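You operate a simulated robot arm through the tools that you are given. There is no shell and no other tool. Be economical: measure what you need, move in short steps, check, and stop when the job is done.

You are at the controls of a simulated robot arm. One attempt, no reset.

JOB
Empty the strainer into the peelings caddy, rinse it and put it back.
Fine: it sits in the plug hole again; tap off; food caddy lid shut. Where these are worked on the way, their far stop is far enough and under half their travel is too little: food caddy lid. What is to be rubbed or washed off counts as gone when no trace of it is left.

Only the result counts: the job must be done as asked and must still hold three seconds after the hand-in. Knocking over, shifting, dropping, spilling or breaking anything else fails it. A push-on lid holds only when it is set on centred and level and pressed home; a screw cap is set on level and turned clockwise until tight.

ROBOT AND FRAMES
A 7-joint arm with a two-finger parallel gripper, fixed in place. Base frame: the origin is at the foot of the arm, x ahead of it, y to its left, z up; the work surface is at about z = 0.91. Readings come in m, degrees, newtons and seconds.
Its first joint turns from -166.0 to 166.0 degrees. Payload 4.4 kg.
Tool frame: the origin (TCP) lies between the finger pads and is the grasp point; the fingertips stand 0.023 m ahead of it; z points along the fingers, y is the line along which they close. The gripper opens to 0.094 m. The fingers are 0.038 m wide and 0.01 m thick; the gripper's body (0.054 by 0.096 m) begins 0.039 m behind the TCP.
Orientation is told as [roll, pitch, yaw] about the base's x, y, z axes, in that order, counted from this pose: with the fingers straight down and closing along the base's y, the tool's x points along the base's -x, its y along +y and its z along -z.

CONTROLS
- The arm moves only by the tool send_rows. Its argument "motion" is text: rows parted by semicolons, each of 7 numbers parted by spaces: the shift along the base's x, y, z in m, then the turn, a rotation vector about the base's x, y, z in degrees, then the gripper command, from -1 (shut) to 1 (fully open), values between in proportion. In form: dx dy dz wx wy wz grip; .... A call has 1 to 20 rows; each row is the pose to reach, as a shift and turn from the pose commanded when the call began. A row lasts 0.2 s, in which the tool goes at most 0.05 m and 8.6 degrees; a call with a longer step from one row to the next is refused whole, and so is a gripper value outside its range. Where a pose cannot be reached the arm comes as near as it can. A force on the tool above 40 N (or 10 N above the force at the start of the call, whichever is more), or a blocked arm, ends the call early, and 0.2 s more pass. Each finger travels about 0.072 m/s and halts on what it meets, pressing with about 35 N; the grip force reading is that of the motor and also rises with nothing between the fingers. The clock runs only during rows and for 0.2 s after the last one: add rows that repeat a pose to give the fingers time. It gives the time, the measured TCP pose, the force on the tool (base axes), the opening and the grip force at its end, in the units of the frame above (readings bear some noise), with the torque about the TCP (base axes, N m) and any sound that the robot's microphone picked up.
- Cameras (640 x 400 px; columns grow to the right, rows downward): "scene" is fixed at [0.0522, 0.65, 1.7406]; the picture's right is [-0.58, -0.82, 0.00], its down [-0.56, 0.40, -0.73] and it looks along [0.59, -0.42, -0.69] (base axes); focal length 315 px, centre (320, 200). "wrist" rides on the gripper at [0.086, 0.016, -0.074] in the tool frame; the picture's right is [-0.18, 0.98, 0.00], its down [-0.58, -0.11, -0.81] and it looks along [-0.79, -0.15, 0.59] (tool axes); focal length 243 px, centre (320, 200). There is no depth. A picture from a camera that has moved, and an enlarged one, comes with that camera's place and axes in the base frame and with its lens.
- snapshot(camera): a new picture of that camera. The clock stands still meanwhile.
- zoom(camera, box): a new picture of the part [left, top, right, bottom] of that camera's present view, enlarged. The clock stands still meanwhile.
- close_job(): hands the job in; it is judged then, once.

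Go step by step. Nothing tells you positions but the pictures and the camera data: compare them with the known pose of the tool, close in by small moves and look again before you grip or let go. The budget is 120 turns and 68 pictures, counting those below and the enlarged ones. Unless the task says otherwise, let go and move clear before handing in, and close with one line.

The tools are called after ">>>" as name(argument=value, ...) on one line, values as JSON. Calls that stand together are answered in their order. send_rows: Moves the arm, as the interface text tells. Its arguments: {"type":"object","properties":{"motion":{"type":"string"}},"required":["motion"]} The other tools are called the same way: snapshot (camera) takes a picture; zoom (camera, box) takes an enlarged picture of a part of a camera's view; close_job () hands the job in.

At the start:

```text
time: 0.0
position: [0.5654, 0.3887, 1.3407]
ee_rot: [0.0, 0.0, -0.1]
ft_force: [0.0, 1.0, 0.1]
wrist_torque: [-0.01, -0.04, -0.02]
gripper_width: 0.0938
grip_force: 0.1
```

scene: 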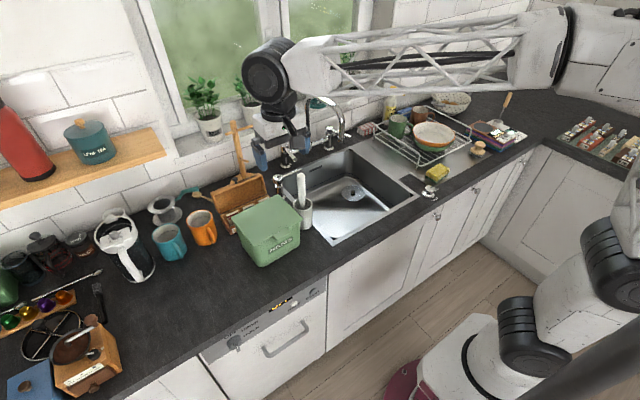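
wrist: 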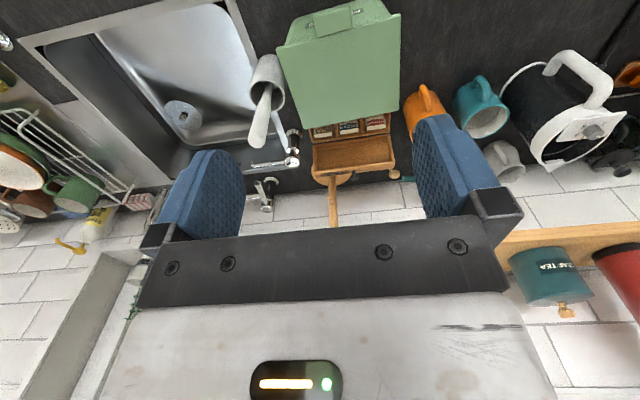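

I see the sink with a strainer in the plug hole, a green caddy at its left and the tap behind. I'll enlarge these to measure.

>>> zoom(camera="scene", box=[260, 90, 440, 250])

>>> zoom(camera="scene", box=[220, 160, 330, 270])

>>> zoom(camera="wrist", box=[60, 0, 420, 220])

```text
2.50 times, centred on (350, 170) of scene
camera zoom: at [0.0522, 0.65, 1.7406], right [-0.58, -0.82, 0.0], down [-0.56, 0.4, -0.73], along [0.59, -0.42, -0.69], focal length 786 px, centre (245, 275)
```

zoom: 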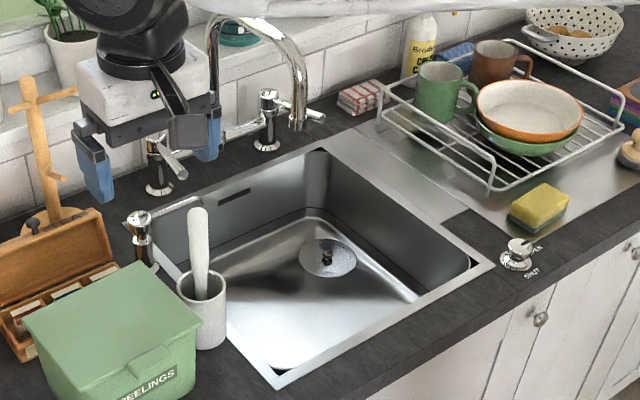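

```text
3.64 times, centred on (275, 215) of scene
camera zoom: at [0.0522, 0.65, 1.7406], right [-0.58, -0.82, 0.0], down [-0.56, 0.4, -0.73], along [0.59, -0.42, -0.69], focal length 1144 px, centre (484, 146)
```

zoom: 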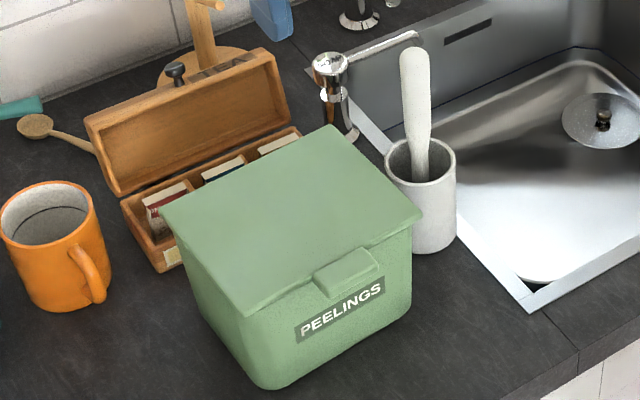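

```text
1.78 times, centred on (240, 110) of wrist
camera zoom: at [0.4789, 0.4042, 1.4171], right [0.18, 0.98, 0.0], down [0.58, -0.11, 0.81], along [0.79, -0.15, -0.59], focal length 431 px, centre (462, 360)
```

zoom: 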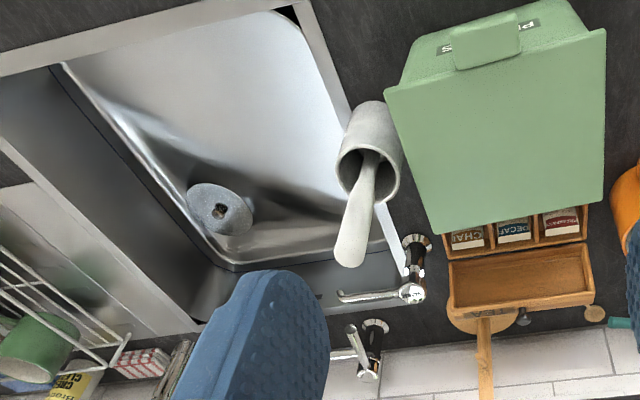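

The lid top comes out at about z 1.04, spanning x 0.61–0.75 and y 0.32–0.485. I'll enlarge the tap fittings, the strainer and the knob next.

>>> zoom(camera="scene", box=[270, 90, 360, 146])

>>> zoom(camera="scene", box=[260, 150, 380, 225])

>>> zoom(camera="scene", box=[390, 150, 470, 200])

```text
7.11 times, centred on (315, 118) of scene
camera zoom: at [0.0522, 0.65, 1.7406], right [-0.58, -0.82, 0.0], down [-0.56, 0.4, -0.73], along [0.59, -0.42, -0.69], focal length 2237 px, centre (356, 783)
```

zoom: 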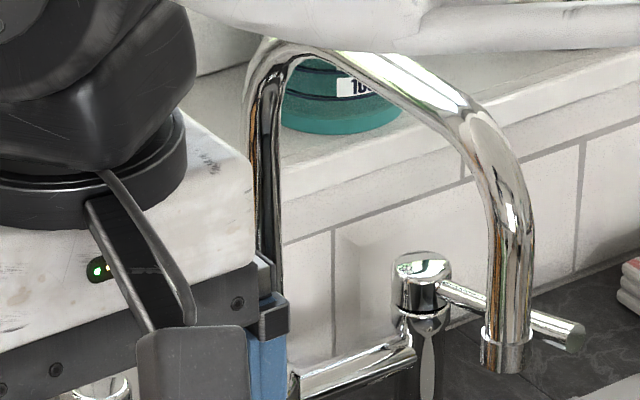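

```text
5.33 times, centred on (320, 188) of scene
camera zoom: at [0.0522, 0.65, 1.7406], right [-0.58, -0.82, 0.0], down [-0.56, 0.4, -0.73], along [0.59, -0.42, -0.69], focal length 1678 px, centre (320, 267)
```

zoom: 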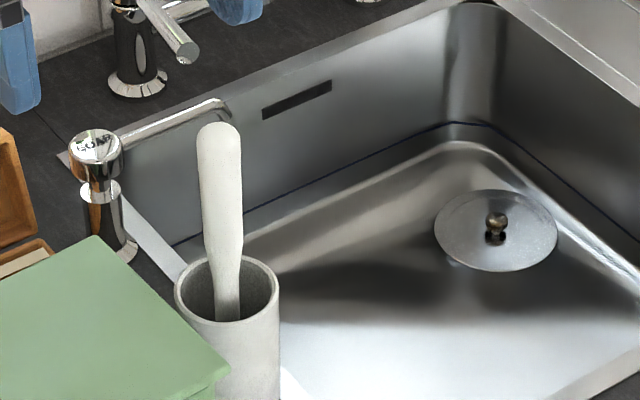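

```text
8.00 times, centred on (430, 175) of scene
camera zoom: at [0.0522, 0.65, 1.7406], right [-0.58, -0.82, 0.0], down [-0.56, 0.4, -0.73], along [0.59, -0.42, -0.69], focal length 2516 px, centre (-560, 400)
```

zoom: 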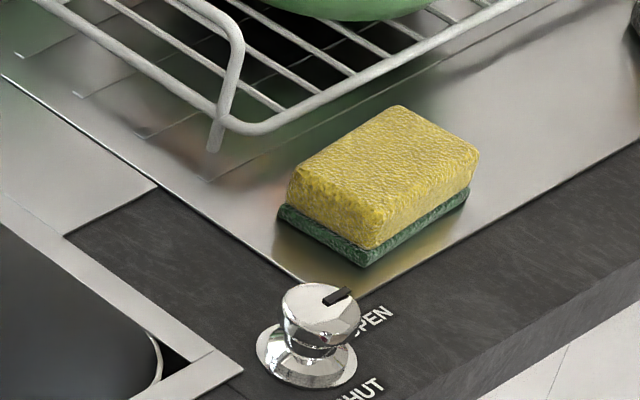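

The strainer is a disc with a brass knob in the plug hole at about (0.85,-0.10,0.75), and the spout tip is near (0.80,0.03,1.11). The thing beside the caddy is a soap pump, and the front knob is the waste lever, set open. I'll move over the sink for a closer look.

>>> send_rows(motion="0 -0.045 0 0 0 0 1; 0 -0.09 0 0 0 0 1; 0 -0.135 0 0 0 0 1; 0 -0.18 0 0 0 0 1; 0 -0.225 0 0 0 0 1; 0.02 -0.27 0 0 0 0 1; 0.04 -0.31 0 0 0 0 1; 0.06 -0.35 -0.02 0 0 0 1; 0.08 -0.39 -0.04 0 0 0 1; 0.1 -0.42 -0.07 0 0 0 1; 0.12 -0.44 -0.1 0 0 0 1; 0.12 -0.46 -0.14 0 0 0 1; 0.12 -0.46 -0.14 0 0 0 1")

>>> snapshot(camera="wrist")

>>> snapshot(camera="scene")

```text
time: 2.8
position: [0.685, -0.0725, 1.1989]
ee_rot: [0.0, 0.0, 0.0]
ft_force: [0.9, 0.2, -1.2]
wrist_torque: [0.01, 0.02, -0.02]
gripper_width: 0.0938
grip_force: 0.1
```

```text
59 pictures are left
camera wrist: at [0.5984, -0.0562, 1.2744], right [0.18, 0.98, 0.0], down [0.58, -0.11, 0.81], along [0.79, -0.15, -0.59], focal length 243 px, centre (320, 200)
```

wrist: 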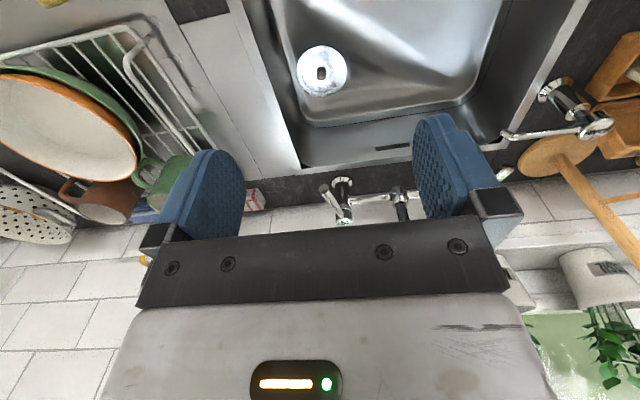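

```text
58 pictures are left
```

scene: 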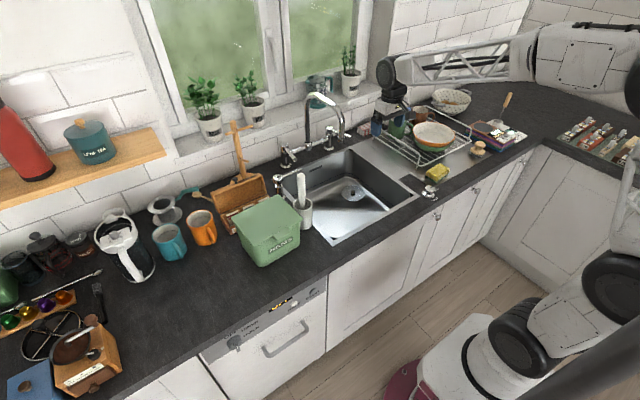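

>>> zoom(camera="scene", box=[270, 80, 370, 142])

>>> zoom(camera="wrist", box=[240, 20, 400, 120])

>>> zoom(camera="wrist", box=[280, 120, 480, 245])

```text
6.40 times, centred on (320, 111) of scene
camera zoom: at [0.0522, 0.65, 1.7406], right [-0.58, -0.82, 0.0], down [-0.56, 0.4, -0.73], along [0.59, -0.42, -0.69], focal length 2013 px, centre (320, 770)
```

zoom: 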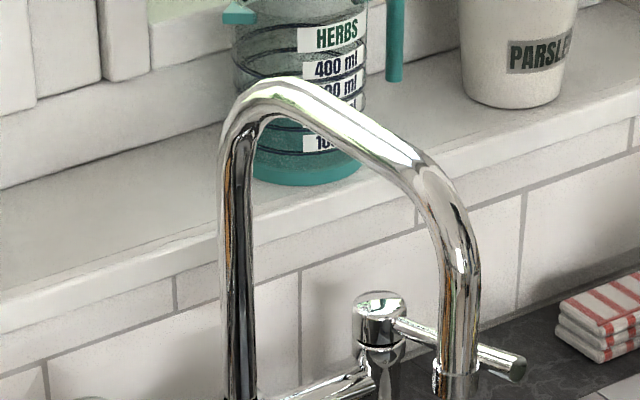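

```text
4.00 times, centred on (320, 70) of wrist
camera zoom: at [0.5984, -0.0562, 1.2744], right [0.18, 0.98, 0.0], down [0.58, -0.11, 0.81], along [0.79, -0.15, -0.59], focal length 970 px, centre (320, 720)
```

zoom: 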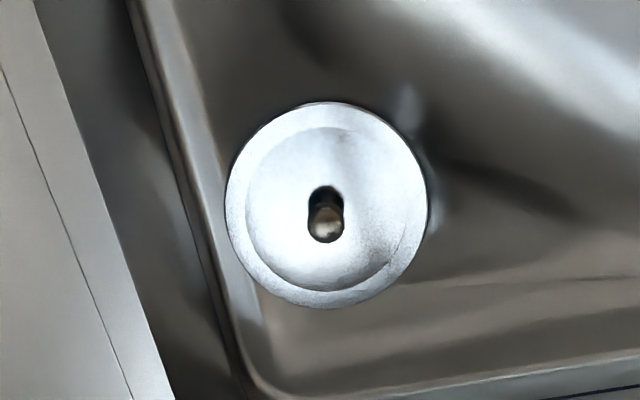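

```text
3.20 times, centred on (380, 182) of wrist
camera zoom: at [0.5984, -0.0562, 1.2744], right [0.18, 0.98, 0.0], down [0.58, -0.11, 0.81], along [0.79, -0.15, -0.59], focal length 776 px, centre (128, 256)
```

zoom: 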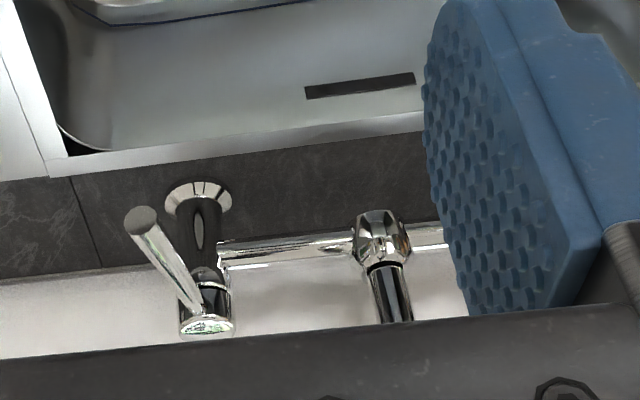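

The strainer disc is about 0.107 m across with a ball knob. Both tap handles have rods pointing forward at z about 1.02. Next I'll bring closed fingers, tilted 45°, in front of the caddy's lid tab, which is near (0.59,0.395,1.03).

>>> send_rows(motion="-0.04 0.02 0.01 0 0 0 1; -0.08 0.045 0.01 0 0 0 1; -0.12 0.07 0.01 0 -8 0 0; -0.16 0.095 0.01 0 -16 0 -1; -0.19 0.13 0.01 0 -24 0 -1; -0.21 0.17 0.01 0 -32 0 -1; -0.21 0.215 0.01 0 -40 0 -1; -0.21 0.26 0 0 -45 0 -1; -0.21 0.305 0 0 -45 0 -1; -0.21 0.35 -0.01 0 -45 0 -1; -0.21 0.395 -0.02 0 -45 0 -1; -0.21 0.44 -0.05 0 -45 0 -1; -0.21 0.465 -0.09 0 -45 0 -1; -0.21 0.468 -0.135 0 -45 0 -1; -0.21 0.468 -0.18 0 -45 0 -1; -0.21 0.468 -0.19 0 -45 0 -1; -0.21 0.468 -0.19 0 -45 0 -1")

>>> snapshot(camera="wrist")

>>> zoom(camera="scene", box=[200, 170, 330, 280])

```text
refused: row 12 steps farther than a row can; nothing moved
```

```text
54 pictures are left
camera wrist: at [0.5984, -0.0562, 1.2744], right [0.18, 0.98, 0.0], down [0.58, -0.11, 0.81], along [0.79, -0.15, -0.59], focal length 243 px, centre (320, 200)
```

wrist: 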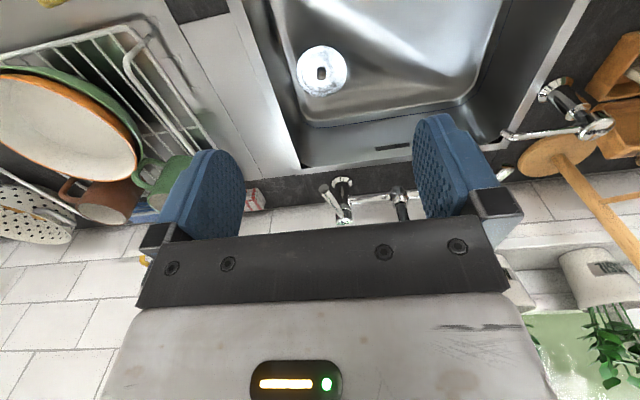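

```text
3.64 times, centred on (265, 225) of scene
camera zoom: at [0.0522, 0.65, 1.7406], right [-0.58, -0.82, 0.0], down [-0.56, 0.4, -0.73], along [0.59, -0.42, -0.69], focal length 1144 px, centre (520, 109)
```

zoom: 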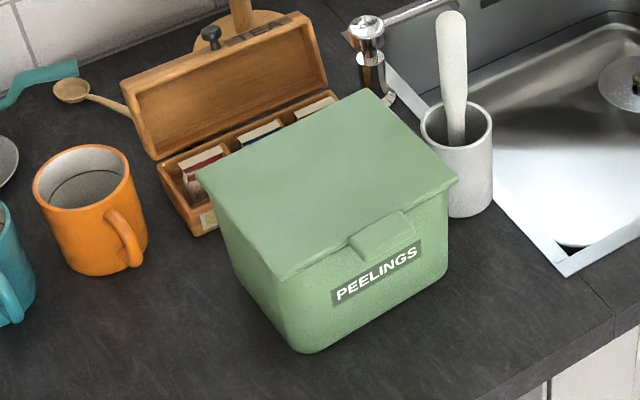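

One row was too long, so the move was refused. I'll resend it with shorter steps and take pictures only after moves go through.

>>> send_rows(motion="-0.04 0.02 0.01 0 0 0 1; -0.08 0.045 0.01 0 0 0 1; -0.12 0.07 0.01 0 -8 0 0; -0.16 0.095 0.01 0 -16 0 -1; -0.19 0.13 0.01 0 -24 0 -1; -0.21 0.17 0.01 0 -32 0 -1; -0.21 0.215 0.01 0 -40 0 -1; -0.21 0.26 0 0 -45 0 -1; -0.21 0.305 0 0 -45 0 -1; -0.21 0.35 -0.01 0 -45 0 -1; -0.21 0.395 -0.02 0 -45 0 -1; -0.21 0.43 -0.05 0 -45 0 -1; -0.21 0.455 -0.09 0 -45 0 -1; -0.21 0.468 -0.135 0 -45 0 -1; -0.21 0.468 -0.18 0 -45 0 -1; -0.21 0.468 -0.19 0 -45 0 -1; -0.21 0.468 -0.19 0 -45 0 -1")

>>> snapshot(camera="wrist")

>>> zoom(camera="scene", box=[200, 170, 330, 280])

```text
time: 6.4
position: [0.4749, 0.3947, 1.0122]
ee_rot: [0.0, -45.0, 0.0]
ft_force: [1.0, 0.3, -0.4]
wrist_torque: [0.01, 0.02, -0.03]
gripper_width: 0.0001
grip_force: 34.4
```

```text
52 pictures are left
camera wrist: at [0.3608, 0.41, 1.0055], right [0.13, 0.98, 0.13], down [-0.16, -0.11, 0.98], along [0.98, -0.15, 0.14], focal length 243 px, centre (320, 200)
```

wrist: 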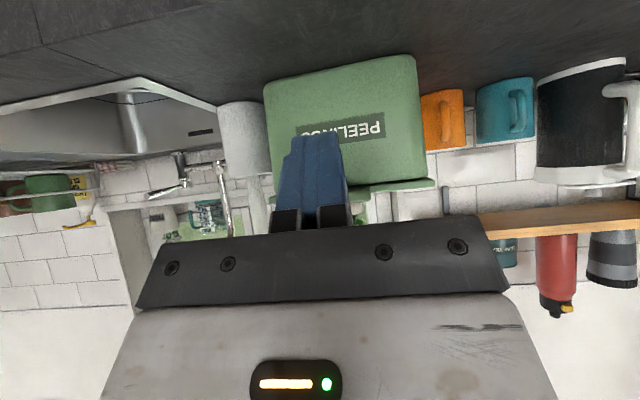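

```text
3.64 times, centred on (265, 225) of scene
camera zoom: at [0.0522, 0.65, 1.7406], right [-0.58, -0.82, 0.0], down [-0.56, 0.4, -0.73], along [0.59, -0.42, -0.69], focal length 1144 px, centre (520, 109)
```

zoom: 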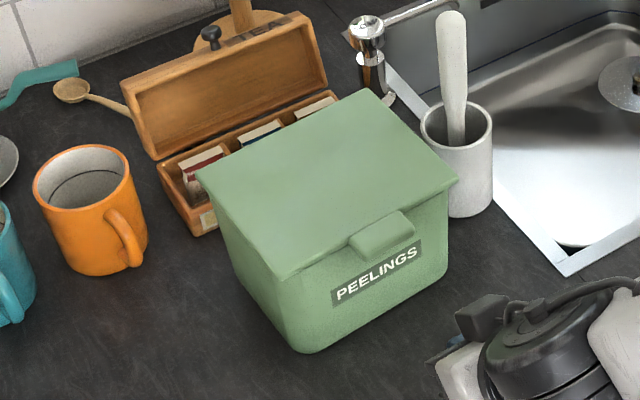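

>>> zoom(camera="wrist", box=[240, 120, 450, 250])

```text
3.05 times, centred on (345, 185) of wrist
camera zoom: at [0.3608, 0.41, 1.0055], right [0.13, 0.98, 0.13], down [-0.16, -0.11, 0.98], along [0.98, -0.15, 0.14], focal length 739 px, centre (244, 246)
```

zoom: 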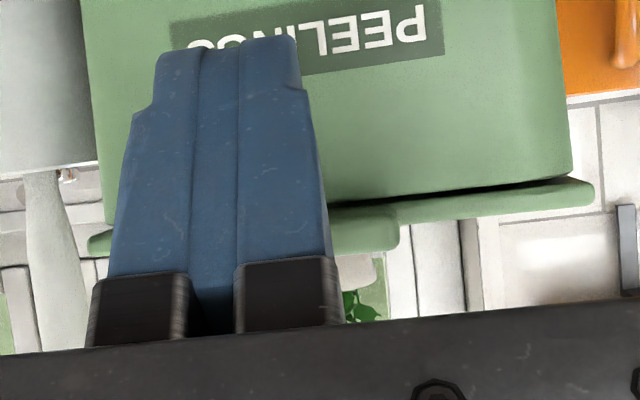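

The tab's underside is at z about 1.032, with x 0.59–0.61 and y about 0.38–0.42. I'll slide the fingertip corner under it and lift along the hinge arc to about 30°.

>>> send_rows(motion="0.045 0.002 0 0 0 0 -1; 0.08 0.002 0 0 0 0 -1; 0.096 0.002 0.002 0 0 0 -1; 0.096 0.002 0.015 0 0 0 -1; 0.096 0.002 0.024 0 0 0 -1; 0.097 0.002 0.037 0 0 0 -1; 0.099 0.002 0.05 0 0 0 -1; 0.105 0.002 0.075 0 0 0 -1; 0.117 0.002 0.0985 0 0 0 -1; 0.117 0.002 0.0985 0 0 0 -1")

>>> zoom(camera="scene", box=[200, 150, 360, 280])

```text
time: 8.6
position: [0.5909, 0.3984, 1.1124]
ee_rot: [-0.1, -45.0, 0.0]
ft_force: [0.1, -0.3, 0.1]
wrist_torque: [0.01, 0.03, -0.01]
gripper_width: 0.0
grip_force: 35.0
```

```text
3.08 times, centred on (280, 215) of scene
camera zoom: at [0.0522, 0.65, 1.7406], right [-0.58, -0.82, 0.0], down [-0.56, 0.4, -0.73], along [0.59, -0.42, -0.69], focal length 968 px, centre (443, 154)
```

zoom: 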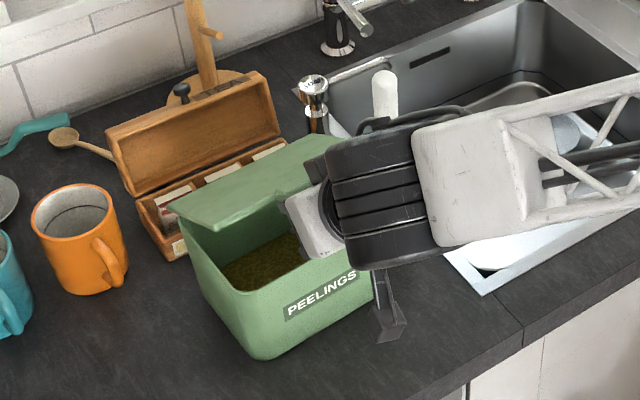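

The lid is rising well with no load. I'll continue the arc past vertical.

>>> send_rows(motion="0.013 0 0.021 0 0 0 -1; 0.031 0 0.04 0 0 0 -1; 0.0525 0 0.0545 0 0 0 -1; 0.076 0 0.0655 0 0 0 -1; 0.101 0 0.072 0 0 0 -1; 0.114 0 0.073 0 0 0 -1; 0.127 0 0.0735 0 0 0 -1; 0.14 0 0.073 0 0 0 -1; 0.153 0 0.07 0 0 0 -1; 0.153 0 0.07 0 0 0 -1")

>>> zoom(camera="scene", box=[200, 140, 360, 270])

```text
time: 10.8
position: [0.7438, 0.3967, 1.1787]
ee_rot: [0.0, -45.0, 0.0]
ft_force: [-0.1, 0.1, -0.5]
wrist_torque: [-0.01, 0.0, -0.01]
gripper_width: 0.0
grip_force: 34.9
```

```text
3.08 times, centred on (280, 205) of scene
camera zoom: at [0.0522, 0.65, 1.7406], right [-0.58, -0.82, 0.0], down [-0.56, 0.4, -0.73], along [0.59, -0.42, -0.69], focal length 968 px, centre (443, 185)
```

zoom: 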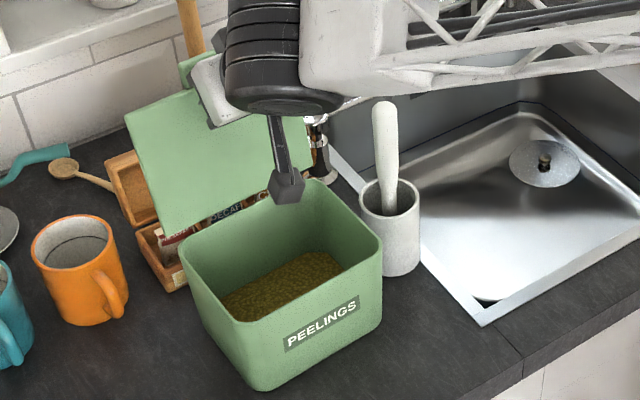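

The lid is past vertical, around 100°. I'll back off upward and see whether it stays.

>>> send_rows(motion="0.012 0 -0.004 0 0 0 -1; 0.012 0 -0.004 0 0 0 -1; -0.02 0 0.02 0 0 0 -1; -0.06 0 0.05 0 0 0 -1; -0.10 0 0.07 0 8 0 -1; -0.14 0 0.08 0 16 0 -1; -0.18 0 0.08 0 24 0 -1; -0.2 0 0.08 0 32 0 0; -0.2 0 0.08 0 40 0 1; -0.2 0 0.08 0 45 0 1; -0.2 0 0.08 0 45 0 1")

>>> zoom(camera="scene", box=[200, 140, 360, 270])

```text
time: 13.2
position: [0.5452, 0.3988, 1.2599]
ee_rot: [0.0, 0.0, 0.0]
ft_force: [-0.2, 0.1, -0.1]
wrist_torque: [0.01, 0.0, 0.01]
gripper_width: 0.0942
grip_force: 0.1
```

```text
3.08 times, centred on (280, 205) of scene
camera zoom: at [0.0522, 0.65, 1.7406], right [-0.58, -0.82, 0.0], down [-0.56, 0.4, -0.73], along [0.59, -0.42, -0.69], focal length 968 px, centre (443, 185)
```

zoom: 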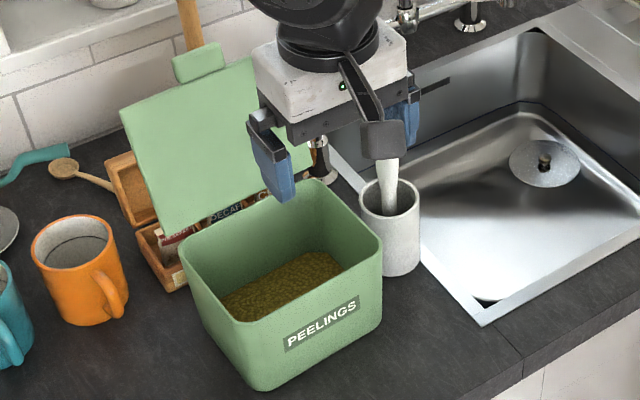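

The lid stays open. I refine the knob to about (0.848,-0.102,0.765). I'll move around the spout on its -y side and pause above the strainer.

>>> send_rows(motion="0 -0.045 0 0 0 0 0; 0 -0.09 0 0 0 0 0; 0 -0.135 0 0 0 0 0; 0 -0.18 0 0 0 0 0; 0 -0.225 0 0 0 0 0; 0 -0.27 0 0 0 0 0; 0 -0.315 0 0 0 0 0; 0.01 -0.36 0 0 0 0 0; 0.03 -0.405 0 0 0 0 0; 0.05 -0.45 0 0 0 0 0; 0.07 -0.49 0 0 0 0 0; 0.11 -0.501 -0.02 0 0 0 0; 0.15 -0.501 -0.05 0 0 0 0; 0.19 -0.501 -0.08 0 0 0 0; 0.225 -0.501 -0.11 0 0 0 0; 0.255 -0.501 -0.15 0 0 0 0; 0.28 -0.501 -0.19 0 0 0 0; 0.303 -0.501 -0.23 0 0 0 0; 0.303 -0.501 -0.26 0 0 0 0; 0.303 -0.501 -0.26 0 0 0 0")

>>> snapshot(camera="wrist")

>>> zoom(camera="scene", box=[260, 80, 440, 220])

```text
time: 17.4
position: [0.8471, -0.1037, 0.998]
ee_rot: [-0.1, 0.0, 0.0]
ft_force: [0.4, 0.2, -0.2]
wrist_torque: [0.02, -0.01, 0.02]
gripper_width: 0.047
grip_force: 0.0
```

```text
46 pictures are left
camera wrist: at [0.7615, -0.0877, 1.0743], right [0.18, 0.98, 0.0], down [0.58, -0.11, 0.81], along [0.79, -0.15, -0.59], focal length 243 px, centre (320, 200)
```

wrist: 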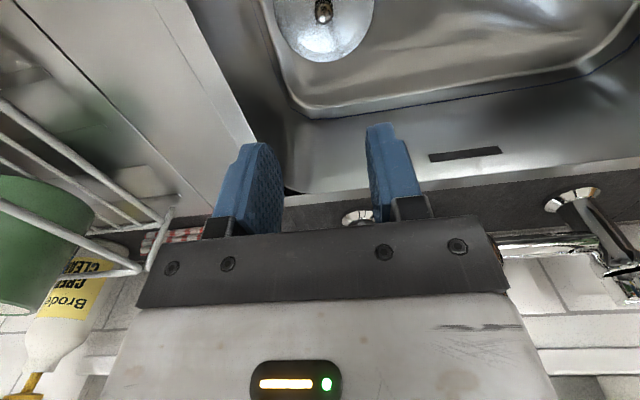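

```text
2.86 times, centred on (350, 150) of scene
camera zoom: at [0.0522, 0.65, 1.7406], right [-0.58, -0.82, 0.0], down [-0.56, 0.4, -0.73], along [0.59, -0.42, -0.69], focal length 899 px, centre (234, 343)
```

zoom: 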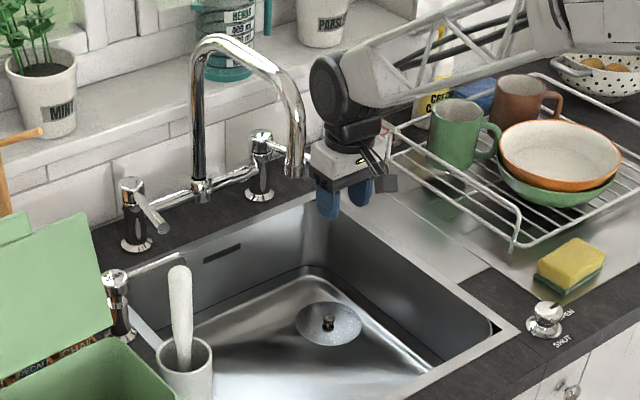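

The knob is at (0.847,-0.101). I'll descend around it and check before gripping.

>>> send_rows(motion="0 0.0025 -0.045 0 0 0 0; 0 0.0025 -0.09 0 0 0 0; 0 0.0025 -0.135 0 0 0 0; 0 0.0025 -0.175 0 0 0 0; 0 0.0025 -0.205 0 0 0 0; 0 0.0025 -0.222 0 0 0 0; 0 0.0025 -0.222 0 0 0 0")

>>> snapshot(camera="wrist")

>>> zoom(camera="scene", box=[310, 150, 410, 212])

```text
time: 19.0
position: [0.8456, -0.0981, 0.7775]
ee_rot: [0.0, 0.0, 0.0]
ft_force: [-0.6, -0.3, 0.0]
wrist_torque: [0.01, -0.03, 0.02]
gripper_width: 0.0471
grip_force: 0.1
```

```text
44 pictures are left
camera wrist: at [0.7594, -0.0823, 0.853], right [0.18, 0.98, 0.0], down [0.58, -0.11, 0.81], along [0.79, -0.15, -0.59], focal length 243 px, centre (320, 200)
```

wrist: 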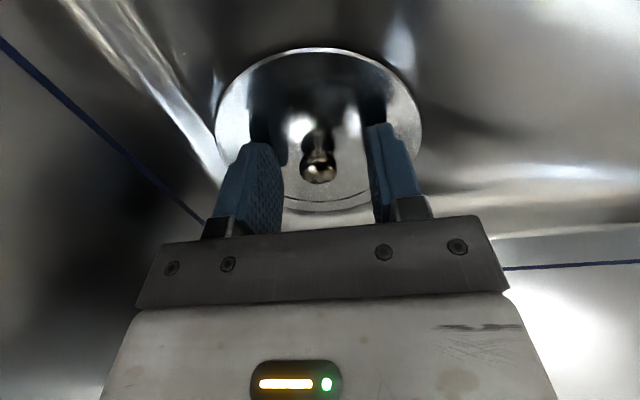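

```text
6.40 times, centred on (360, 181) of scene
camera zoom: at [0.0522, 0.65, 1.7406], right [-0.58, -0.82, 0.0], down [-0.56, 0.4, -0.73], along [0.59, -0.42, -0.69], focal length 2013 px, centre (64, 322)
```

zoom: 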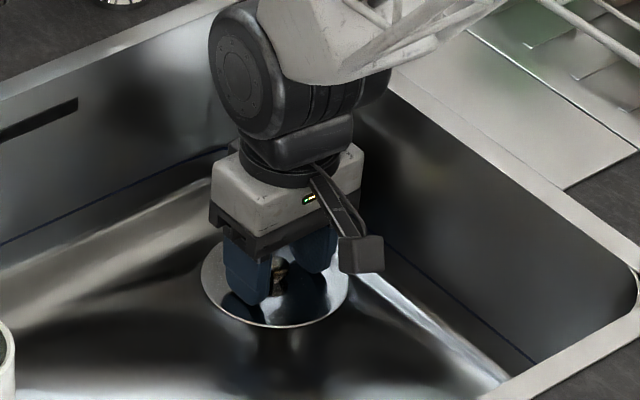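

The knob sits between the fingers at z about 0.767. I'll lower slightly, grip, and lift a little.

>>> send_rows(motion="0 -0.002 -0.007 0 0 0 0; 0 -0.002 -0.007 0 0 0 -0.6; 0 -0.002 -0.007 0 0 0 -1; 0 -0.002 -0.007 0 0 0 -1; 0 -0.002 -0.007 0 0 0 -1; 0 -0.002 -0.007 0 0 0 -1")

>>> send_rows(motion="0 0 0.02 0 0 0 -1; 0 0 0.04 0 0 0 -1; 0 0 0.06 0 0 0 -1; 0 0 0.06 0 0 0 -1")

>>> snapshot(camera="wrist")

>>> zoom(camera="scene", box=[310, 150, 410, 212])

```text
time: 20.4
position: [0.846, -0.101, 0.7705]
ee_rot: [0.0, -0.1, 0.0]
ft_force: [0.6, -0.6, 1.5]
wrist_torque: [-0.03, -0.03, -0.01]
gripper_width: 0.019
grip_force: 35.0
```

```text
time: 21.4
position: [0.8465, -0.1038, 0.8317]
ee_rot: [0.1, -0.1, 0.0]
ft_force: [-0.7, 0.6, -1.8]
wrist_torque: [-0.02, 0.01, 0.0]
gripper_width: 0.0187
grip_force: 35.4
```

```text
42 pictures are left
camera wrist: at [0.7601, -0.0867, 0.9075], right [0.18, 0.98, 0.0], down [0.58, -0.11, 0.81], along [0.79, -0.15, -0.59], focal length 243 px, centre (320, 200)
```

wrist: 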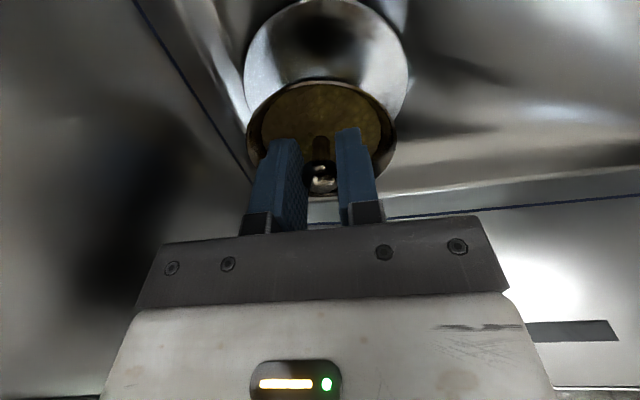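

```text
6.40 times, centred on (360, 181) of scene
camera zoom: at [0.0522, 0.65, 1.7406], right [-0.58, -0.82, 0.0], down [-0.56, 0.4, -0.73], along [0.59, -0.42, -0.69], focal length 2013 px, centre (64, 322)
```

zoom: 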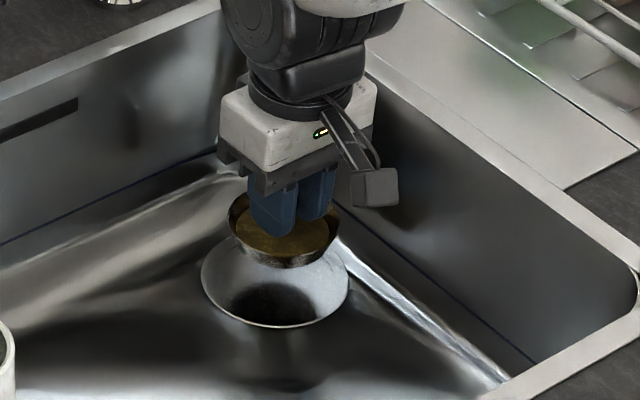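

The basket came out holding brownish muck. I'll lift it out of the sink and carry it level to above the caddy.

>>> send_rows(motion="0 0 0.045 0 0 0 -1; 0 0 0.09 0 0 0 -1; -0.01 0 0.135 0 0 0 -1; -0.03 0 0.175 0 0 0 -1; -0.06 0 0.21 0 0 0 -1; -0.09 0 0.245 0 0 0 -1; -0.12 0 0.28 0 0 0 -1; -0.15 0 0.315 0 0 0 -1; -0.18 0.01 0.35 0 0 0 -1; -0.21 0.04 0.37 0 0 0 -1; -0.23 0.08 0.38 0 0 0 -1; -0.24 0.12 0.385 0 0 0 -1; -0.24 0.165 0.385 0 0 0 -1; -0.24 0.21 0.385 0 0 0 -1; -0.24 0.255 0.385 0 0 0 -1; -0.24 0.3 0.385 0 0 0 -1; -0.24 0.345 0.385 0 0 0 -1; -0.24 0.39 0.385 0 0 0 -1")

>>> send_rows(motion="0 0.045 0 0 0 0 -1; 0 0.09 0 0 0 0 -1; 0 0.115 0 0 0 0 -1; 0 0.115 0 0 0 0 -1")

>>> zoom(camera="scene", box=[190, 100, 390, 260])

```text
time: 25.2
position: [0.605, 0.2879, 1.2139]
ee_rot: [0.0, -0.1, 0.0]
ft_force: [0.6, 0.0, -0.4]
wrist_torque: [-0.03, -0.01, 0.0]
gripper_width: 0.0192
grip_force: 35.5
```

```text
time: 26.2
position: [0.6074, 0.3996, 1.2157]
ee_rot: [0.0, 0.0, 0.0]
ft_force: [0.5, -0.1, -1.5]
wrist_torque: [0.03, 0.01, -0.04]
gripper_width: 0.0191
grip_force: 34.9
```

```text
2.50 times, centred on (290, 180) of scene
camera zoom: at [0.0522, 0.65, 1.7406], right [-0.58, -0.82, 0.0], down [-0.56, 0.4, -0.73], along [0.59, -0.42, -0.69], focal length 786 px, centre (395, 250)
```

zoom: 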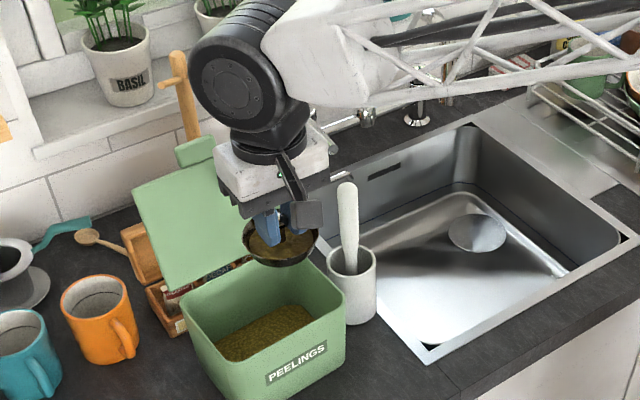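

The basket is held over the caddy front. I'll centre it over the opening and tip it forward to about 105°.

>>> send_rows(motion="0.04 0.002 -0.005 0 0 0 -1; 0.06 0.002 -0.01 0 -8 0 -1; 0.06 0.002 -0.01 0 -16 0 -1; 0.06 0.002 -0.01 0 -24 0 -1; 0.058 0.002 -0.01 0 -32 0 -1; 0.056 0.002 -0.01 0 -40 0 -1; 0.054 0.002 -0.01 0 -48 0 -1; 0.052 0.002 -0.01 0 -56 0 -1; 0.05 0.002 -0.01 0 -64 0 -1; 0.05 0.002 -0.01 0 -72 0 -1; 0.05 0.002 -0.01 0 -80 0 -1; 0.05 0.002 -0.01 0 -88 0 -1; 0.05 0.002 -0.01 0 -96 0 -1; 0.05 0.002 -0.01 0 -104 0 -1; 0.05 0.002 -0.01 0 -104 0 -1; 0.05 0.002 -0.01 0 -104 0 -1; 0.05 0.002 -0.01 0 -104 0 -1; 0.05 0.002 -0.01 0 -104 0 -1")

>>> zoom(camera="scene", box=[190, 100, 390, 260])

>>> snapshot(camera="wrist")

```text
time: 30.0
position: [0.658, 0.4048, 1.2058]
ee_rot: [179.9, -76.0, -180.0]
ft_force: [0.3, 0.5, -0.9]
wrist_torque: [-0.05, 0.0, 0.01]
gripper_width: 0.0191
grip_force: 35.1
```

```text
2.50 times, centred on (290, 180) of scene
camera zoom: at [0.0522, 0.65, 1.7406], right [-0.58, -0.82, 0.0], down [-0.56, 0.4, -0.73], along [0.59, -0.42, -0.69], focal length 786 px, centre (395, 250)
```

zoom: 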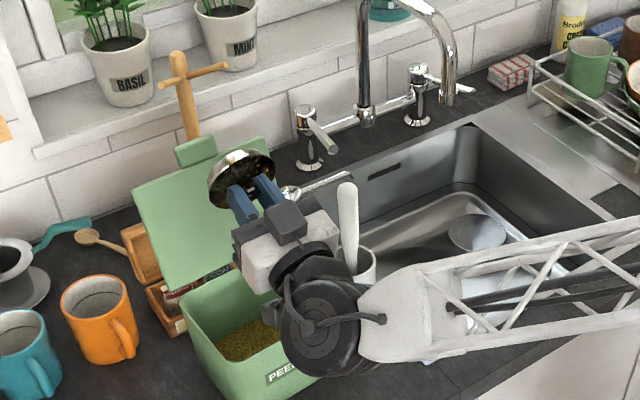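

```text
38 pictures are left
camera wrist: at [0.6066, 0.4205, 1.105], right [-0.04, 0.98, 0.18], down [-0.92, -0.11, 0.37], along [0.38, -0.15, 0.91], focal length 243 px, centre (320, 200)
```

wrist: 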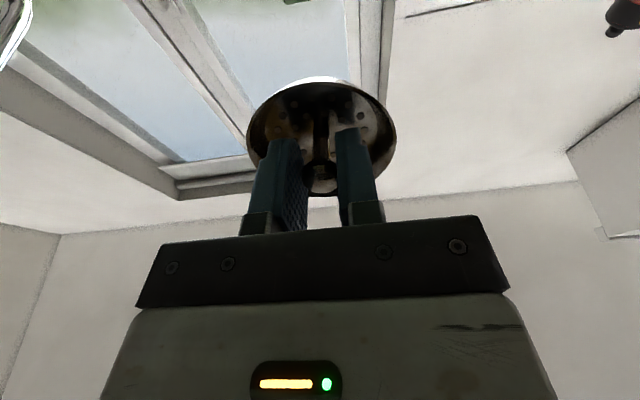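

>>> zoom(camera="wrist", box=[240, 70, 400, 200])

```text
3.08 times, centred on (320, 135) of wrist
camera zoom: at [0.6066, 0.4205, 1.105], right [-0.04, 0.98, 0.18], down [-0.92, -0.11, 0.37], along [0.38, -0.15, 0.91], focal length 746 px, centre (320, 400)
```

zoom: 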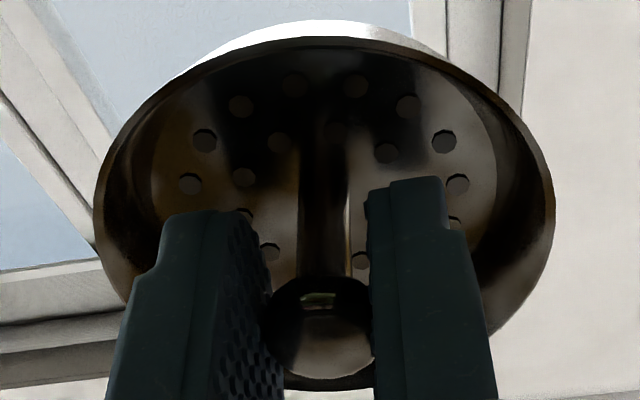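

The basket is empty over the caddy, with only a dirty film left. I'll level it and carry it back to the sink by the same route.

>>> send_rows(motion="0 0 0 0 8 0 -1; 0 0 0 0 16 0 -1; 0 0 0 0 24 0 -1; 0 0 0 0 32 0 -1; 0 0 0 0 40 0 -1; 0 0 0 0 48 0 -1; 0 0 0 0 56 0 -1; 0 0 0 0 64 0 -1; 0 0 0 0 72 0 -1; 0 0 0 0 80 0 -1; 0 0 0 0 88 0 -1; 0 0 0 0 96 0 -1; 0 0 0 0 104 0 -1; 0 0 0.01 0 104 0 -1; 0 0 0.01 0 104 0 -1")

>>> zoom(camera="scene", box=[190, 100, 390, 260])

```text
time: 33.2
position: [0.6587, 0.404, 1.217]
ee_rot: [0.0, -0.1, 0.1]
ft_force: [0.2, -0.2, -0.3]
wrist_torque: [0.0, -0.03, 0.02]
gripper_width: 0.0189
grip_force: 35.6
```

```text
2.50 times, centred on (290, 180) of scene
camera zoom: at [0.0522, 0.65, 1.7406], right [-0.58, -0.82, 0.0], down [-0.56, 0.4, -0.73], along [0.59, -0.42, -0.69], focal length 786 px, centre (395, 250)
```

zoom: 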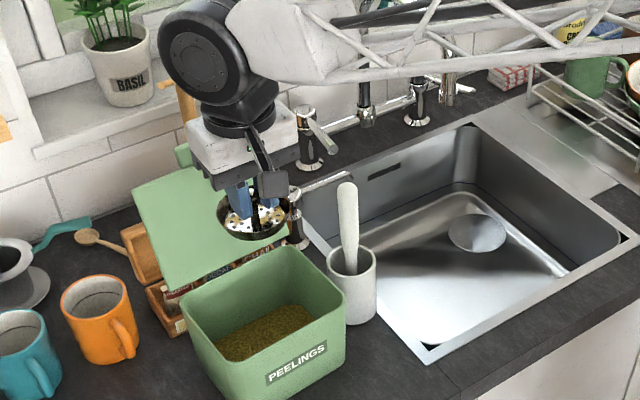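

Nothing spilled, and the basket shows a yellowish film. I'll carry it back to above the plug hole.

>>> send_rows(motion="-0.04 0 0 0 0 0 -1; -0.055 -0.04 0 0 0 0 -1; -0.055 -0.085 0 0 0 0 -1; -0.055 -0.13 0 0 0 0 -1; -0.055 -0.175 0 0 0 0 -1; -0.055 -0.22 0 0 0 0 -1; -0.055 -0.265 0 0 0 0 -1; -0.055 -0.31 0 0 0 0 -1; -0.05 -0.355 0 0 0 0 -1; -0.04 -0.4 -0.005 0 0 0 -1; -0.02 -0.44 -0.01 0 0 0 -1; 0 -0.475 -0.03 0 0 0 -1; 0.03 -0.5 -0.06 0 0 0 -1; 0.06 -0.505 -0.095 0 0 0 -1; 0.09 -0.505 -0.13 0 0 0 -1; 0.12 -0.505 -0.165 0 0 0 -1; 0.15 -0.505 -0.2 0 0 0 -1; 0.175 -0.505 -0.24 0 0 0 -1; 0.187 -0.505 -0.285 0 0 0 -1; 0.1875 -0.505 -0.33 0 0 0 -1")

>>> send_rows(motion="0 0 -0.03 0 0 0 -1; 0 0 -0.06 0 0 0 -1; 0 0 -0.06 0 0 0 -1")

>>> snapshot(camera="wrist")

```text
time: 37.4
position: [0.8441, -0.0986, 0.8856]
ee_rot: [-0.1, -0.1, 0.0]
ft_force: [-0.2, -0.5, 0.2]
wrist_torque: [0.01, 0.03, 0.03]
gripper_width: 0.0188
grip_force: 35.1
```

```text
time: 38.2
position: [0.8451, -0.0974, 0.8241]
ee_rot: [0.0, 0.1, 0.0]
ft_force: [-0.3, 0.2, -0.6]
wrist_torque: [-0.01, -0.02, 0.01]
gripper_width: 0.0189
grip_force: 35.2
```

```text
35 pictures are left
camera wrist: at [0.7588, -0.082, 0.9009], right [0.18, 0.98, 0.0], down [0.58, -0.11, 0.81], along [0.79, -0.15, -0.59], focal length 243 px, centre (320, 200)
```

wrist: 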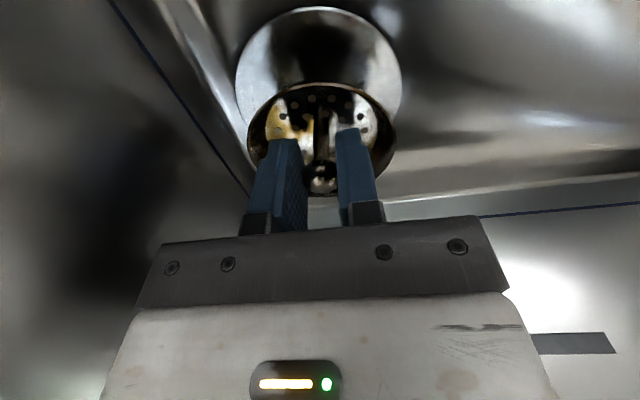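

By summing the commands, the exact seat is at (+0.0025,-0.002,-0.055) from here. I'll seat the strainer there temporarily so the hand is free for the tap.

>>> send_rows(motion="0.0025 -0.002 -0.015 0 0 0 -1; 0.0025 -0.002 -0.03 0 0 0 -1; 0.0025 -0.002 -0.045 0 0 0 -1; 0.0025 -0.002 -0.054 0 0 0 -1; 0.0025 -0.002 -0.054 0 0 0 -1; 0.0025 -0.002 -0.054 0 0 0 0; 0.0025 -0.002 -0.054 0 0 0 0; 0.0025 -0.002 -0.054 0 0 0 0; 0.0025 -0.002 -0.01 0 0 0 0; 0.0025 -0.002 0.035 0 0 0 0; 0.0025 -0.002 0.07 0 0 0 0")

>>> snapshot(camera="wrist")

```text
time: 40.6
position: [0.8487, -0.1041, 0.8936]
ee_rot: [-0.1, 0.2, -0.1]
ft_force: [-0.5, -0.1, -0.5]
wrist_torque: [0.02, -0.01, 0.03]
gripper_width: 0.0471
grip_force: 0.1
```

```text
34 pictures are left
camera wrist: at [0.7624, -0.0881, 0.97], right [0.18, 0.98, 0.0], down [0.58, -0.11, 0.81], along [0.79, -0.15, -0.59], focal length 243 px, centre (320, 200)
```

wrist: 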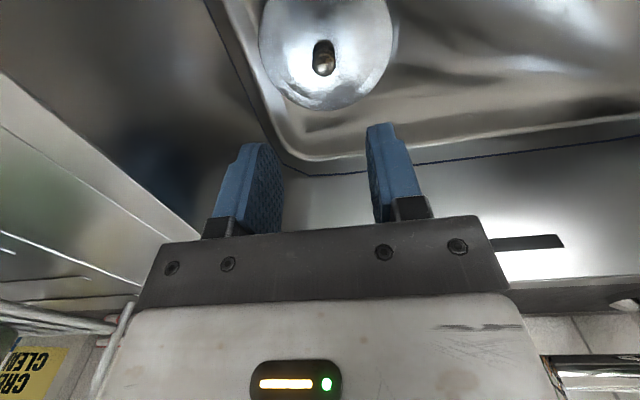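

The strainer is seated as before. I'll raise clear and study the tap handles.

>>> send_rows(motion="-0.02 -0.01 0.045 0 0 0 0; -0.05 -0.02 0.09 0 0 0 -1; -0.09 -0.03 0.12 0 0 0 -1; -0.13 -0.03 0.15 0 0 0 -1; -0.16 -0.03 0.18 0 0 0 -1; -0.16 -0.03 0.2 0 0 0 -1; -0.16 -0.03 0.2 0 0 0 -1")

>>> zoom(camera="scene", box=[275, 110, 355, 172])

>>> zoom(camera="wrist", box=[240, 80, 500, 240])

```text
refused: row 1 steps farther than a row can; nothing moved
```

```text
6.45 times, centred on (315, 141) of scene
camera zoom: at [0.0522, 0.65, 1.7406], right [-0.58, -0.82, 0.0], down [-0.56, 0.4, -0.73], along [0.59, -0.42, -0.69], focal length 2029 px, centre (352, 581)
```

zoom: 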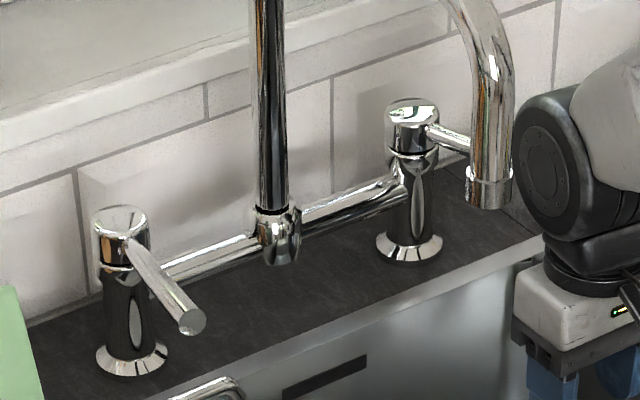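

```text
2.46 times, centred on (370, 160) of wrist
camera zoom: at [0.7624, -0.0881, 0.97], right [0.18, 0.98, 0.0], down [0.58, -0.11, 0.81], along [0.79, -0.15, -0.59], focal length 597 px, centre (197, 298)
```

zoom: 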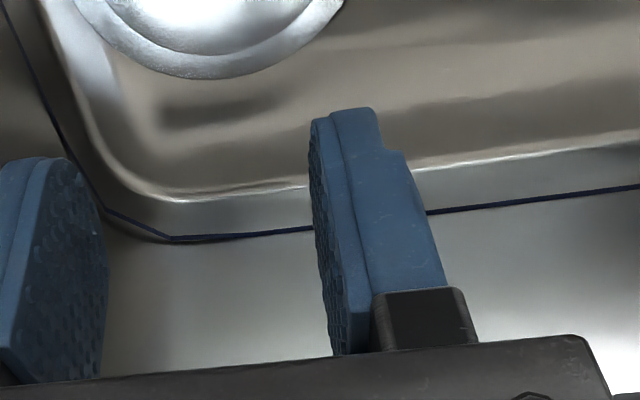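

I place the right rod from the head at (1.02,-0.09) to its end at (0.92,-0.11), at z about 1.005, with the spout at y 0.024. I'll bring the closed fingers to the spout side of the rod from above.

>>> send_rows(motion="0 0 0.045 0 0 0 0; 0 0 0.09 0 0 0 -1; 0 0 0.135 0 0 0 -1; 0 0 0.18 0 0 0 -1; 0 0 0.21 0 0 0 -1; 0.03 0.01 0.21 0 0 0 -1; 0.06 0.02 0.21 0 0 0 -1; 0.086 0.027 0.21 0 0 0 -1; 0.086 0.027 0.175 0 0 0 -1; 0.086 0.027 0.14 0 0 0 -1; 0.086 0.027 0.118 0 0 0 -1; 0.086 0.027 0.118 0 0 0 -1")

>>> snapshot(camera="wrist")

>>> zoom(camera="scene", box=[270, 90, 390, 165])

```text
time: 41.2
position: [0.846, -0.1039, 0.963]
ee_rot: [0.0, 0.6, -0.1]
ft_force: [-0.4, 0.6, 0.1]
wrist_torque: [0.0, 0.01, 0.01]
gripper_width: 0.0
grip_force: 6.7
stopped in row 2: the force on the tool passed its limit at 104 N (the readings are from after the stop); the commanded pose is now the measured one
```

```text
31 pictures are left
camera wrist: at [0.7611, -0.0872, 1.0406], right [0.19, 0.98, 0.0], down [0.59, -0.11, 0.8], along [0.79, -0.15, -0.6], focal length 243 px, centre (320, 200)
```

wrist: 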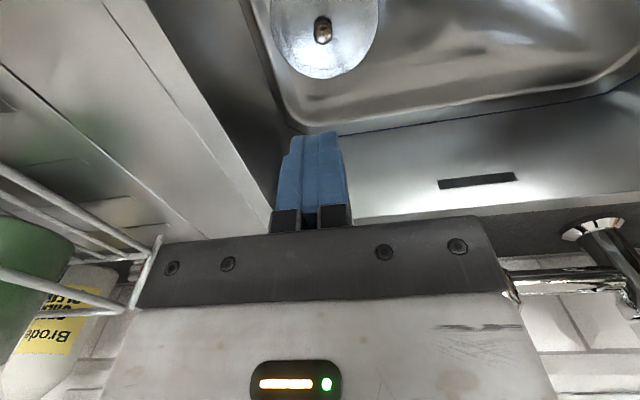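

```text
5.33 times, centred on (330, 128) of scene
camera zoom: at [0.0522, 0.65, 1.7406], right [-0.58, -0.82, 0.0], down [-0.56, 0.4, -0.73], along [0.59, -0.42, -0.69], focal length 1678 px, centre (267, 587)
```

zoom: 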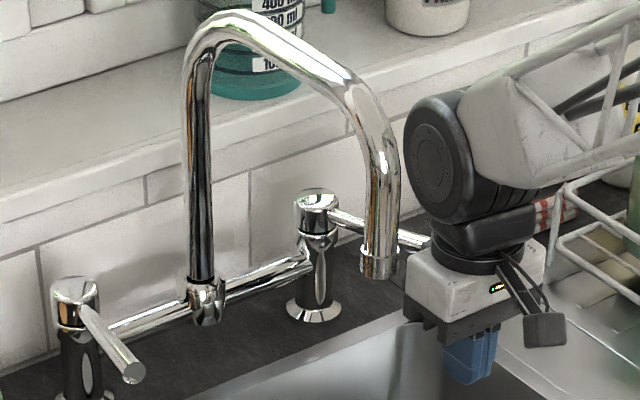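

Something stopped the rise at 104 N. The wrist housing probably caught the rod end from below. I'll back off in -x first, then look.

>>> send_rows(motion="-0.03 0 0 0 0 0 -1; -0.07 0 0 0 0 0 -1; -0.1 -0.01 0.02 0 0 0 -1; -0.12 -0.03 0.06 0 0 0 -1; -0.14 -0.05 0.1 0 0 0 -1; -0.16 -0.07 0.14 0 0 0 -1; -0.18 -0.07 0.17 0 0 0 -1; -0.18 -0.07 0.17 0 0 0 -1")

>>> zoom(camera="scene", box=[270, 90, 390, 165])

>>> snapshot(camera="wrist")

```text
time: 43.0
position: [0.6647, -0.1757, 1.1391]
ee_rot: [-0.1, 0.4, -0.2]
ft_force: [0.1, 0.0, 0.6]
wrist_torque: [0.03, -0.02, -0.01]
gripper_width: 0.0001
grip_force: 35.0
```

```text
5.33 times, centred on (330, 128) of scene
camera zoom: at [0.0522, 0.65, 1.7406], right [-0.58, -0.82, 0.0], down [-0.56, 0.4, -0.73], along [0.59, -0.42, -0.69], focal length 1678 px, centre (267, 587)
```

zoom: 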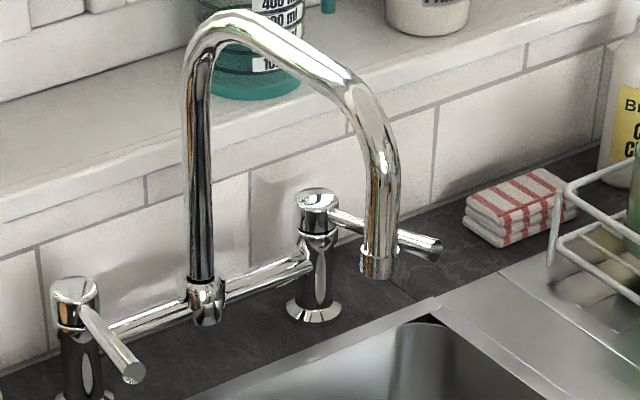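

```text
28 pictures are left
camera wrist: at [0.5781, -0.1595, 1.2153], right [0.19, 0.98, 0.0], down [0.59, -0.11, 0.8], along [0.79, -0.15, -0.6], focal length 243 px, centre (320, 200)
```

wrist: 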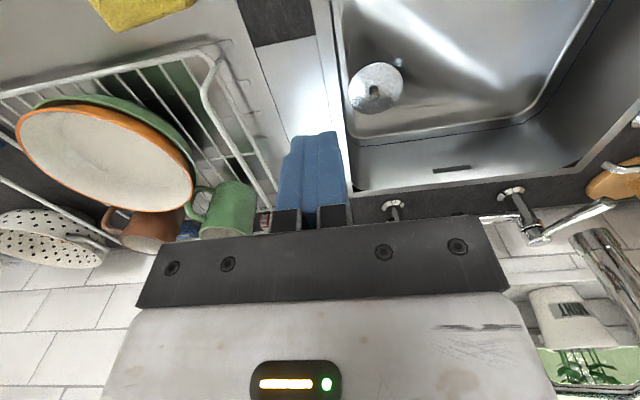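

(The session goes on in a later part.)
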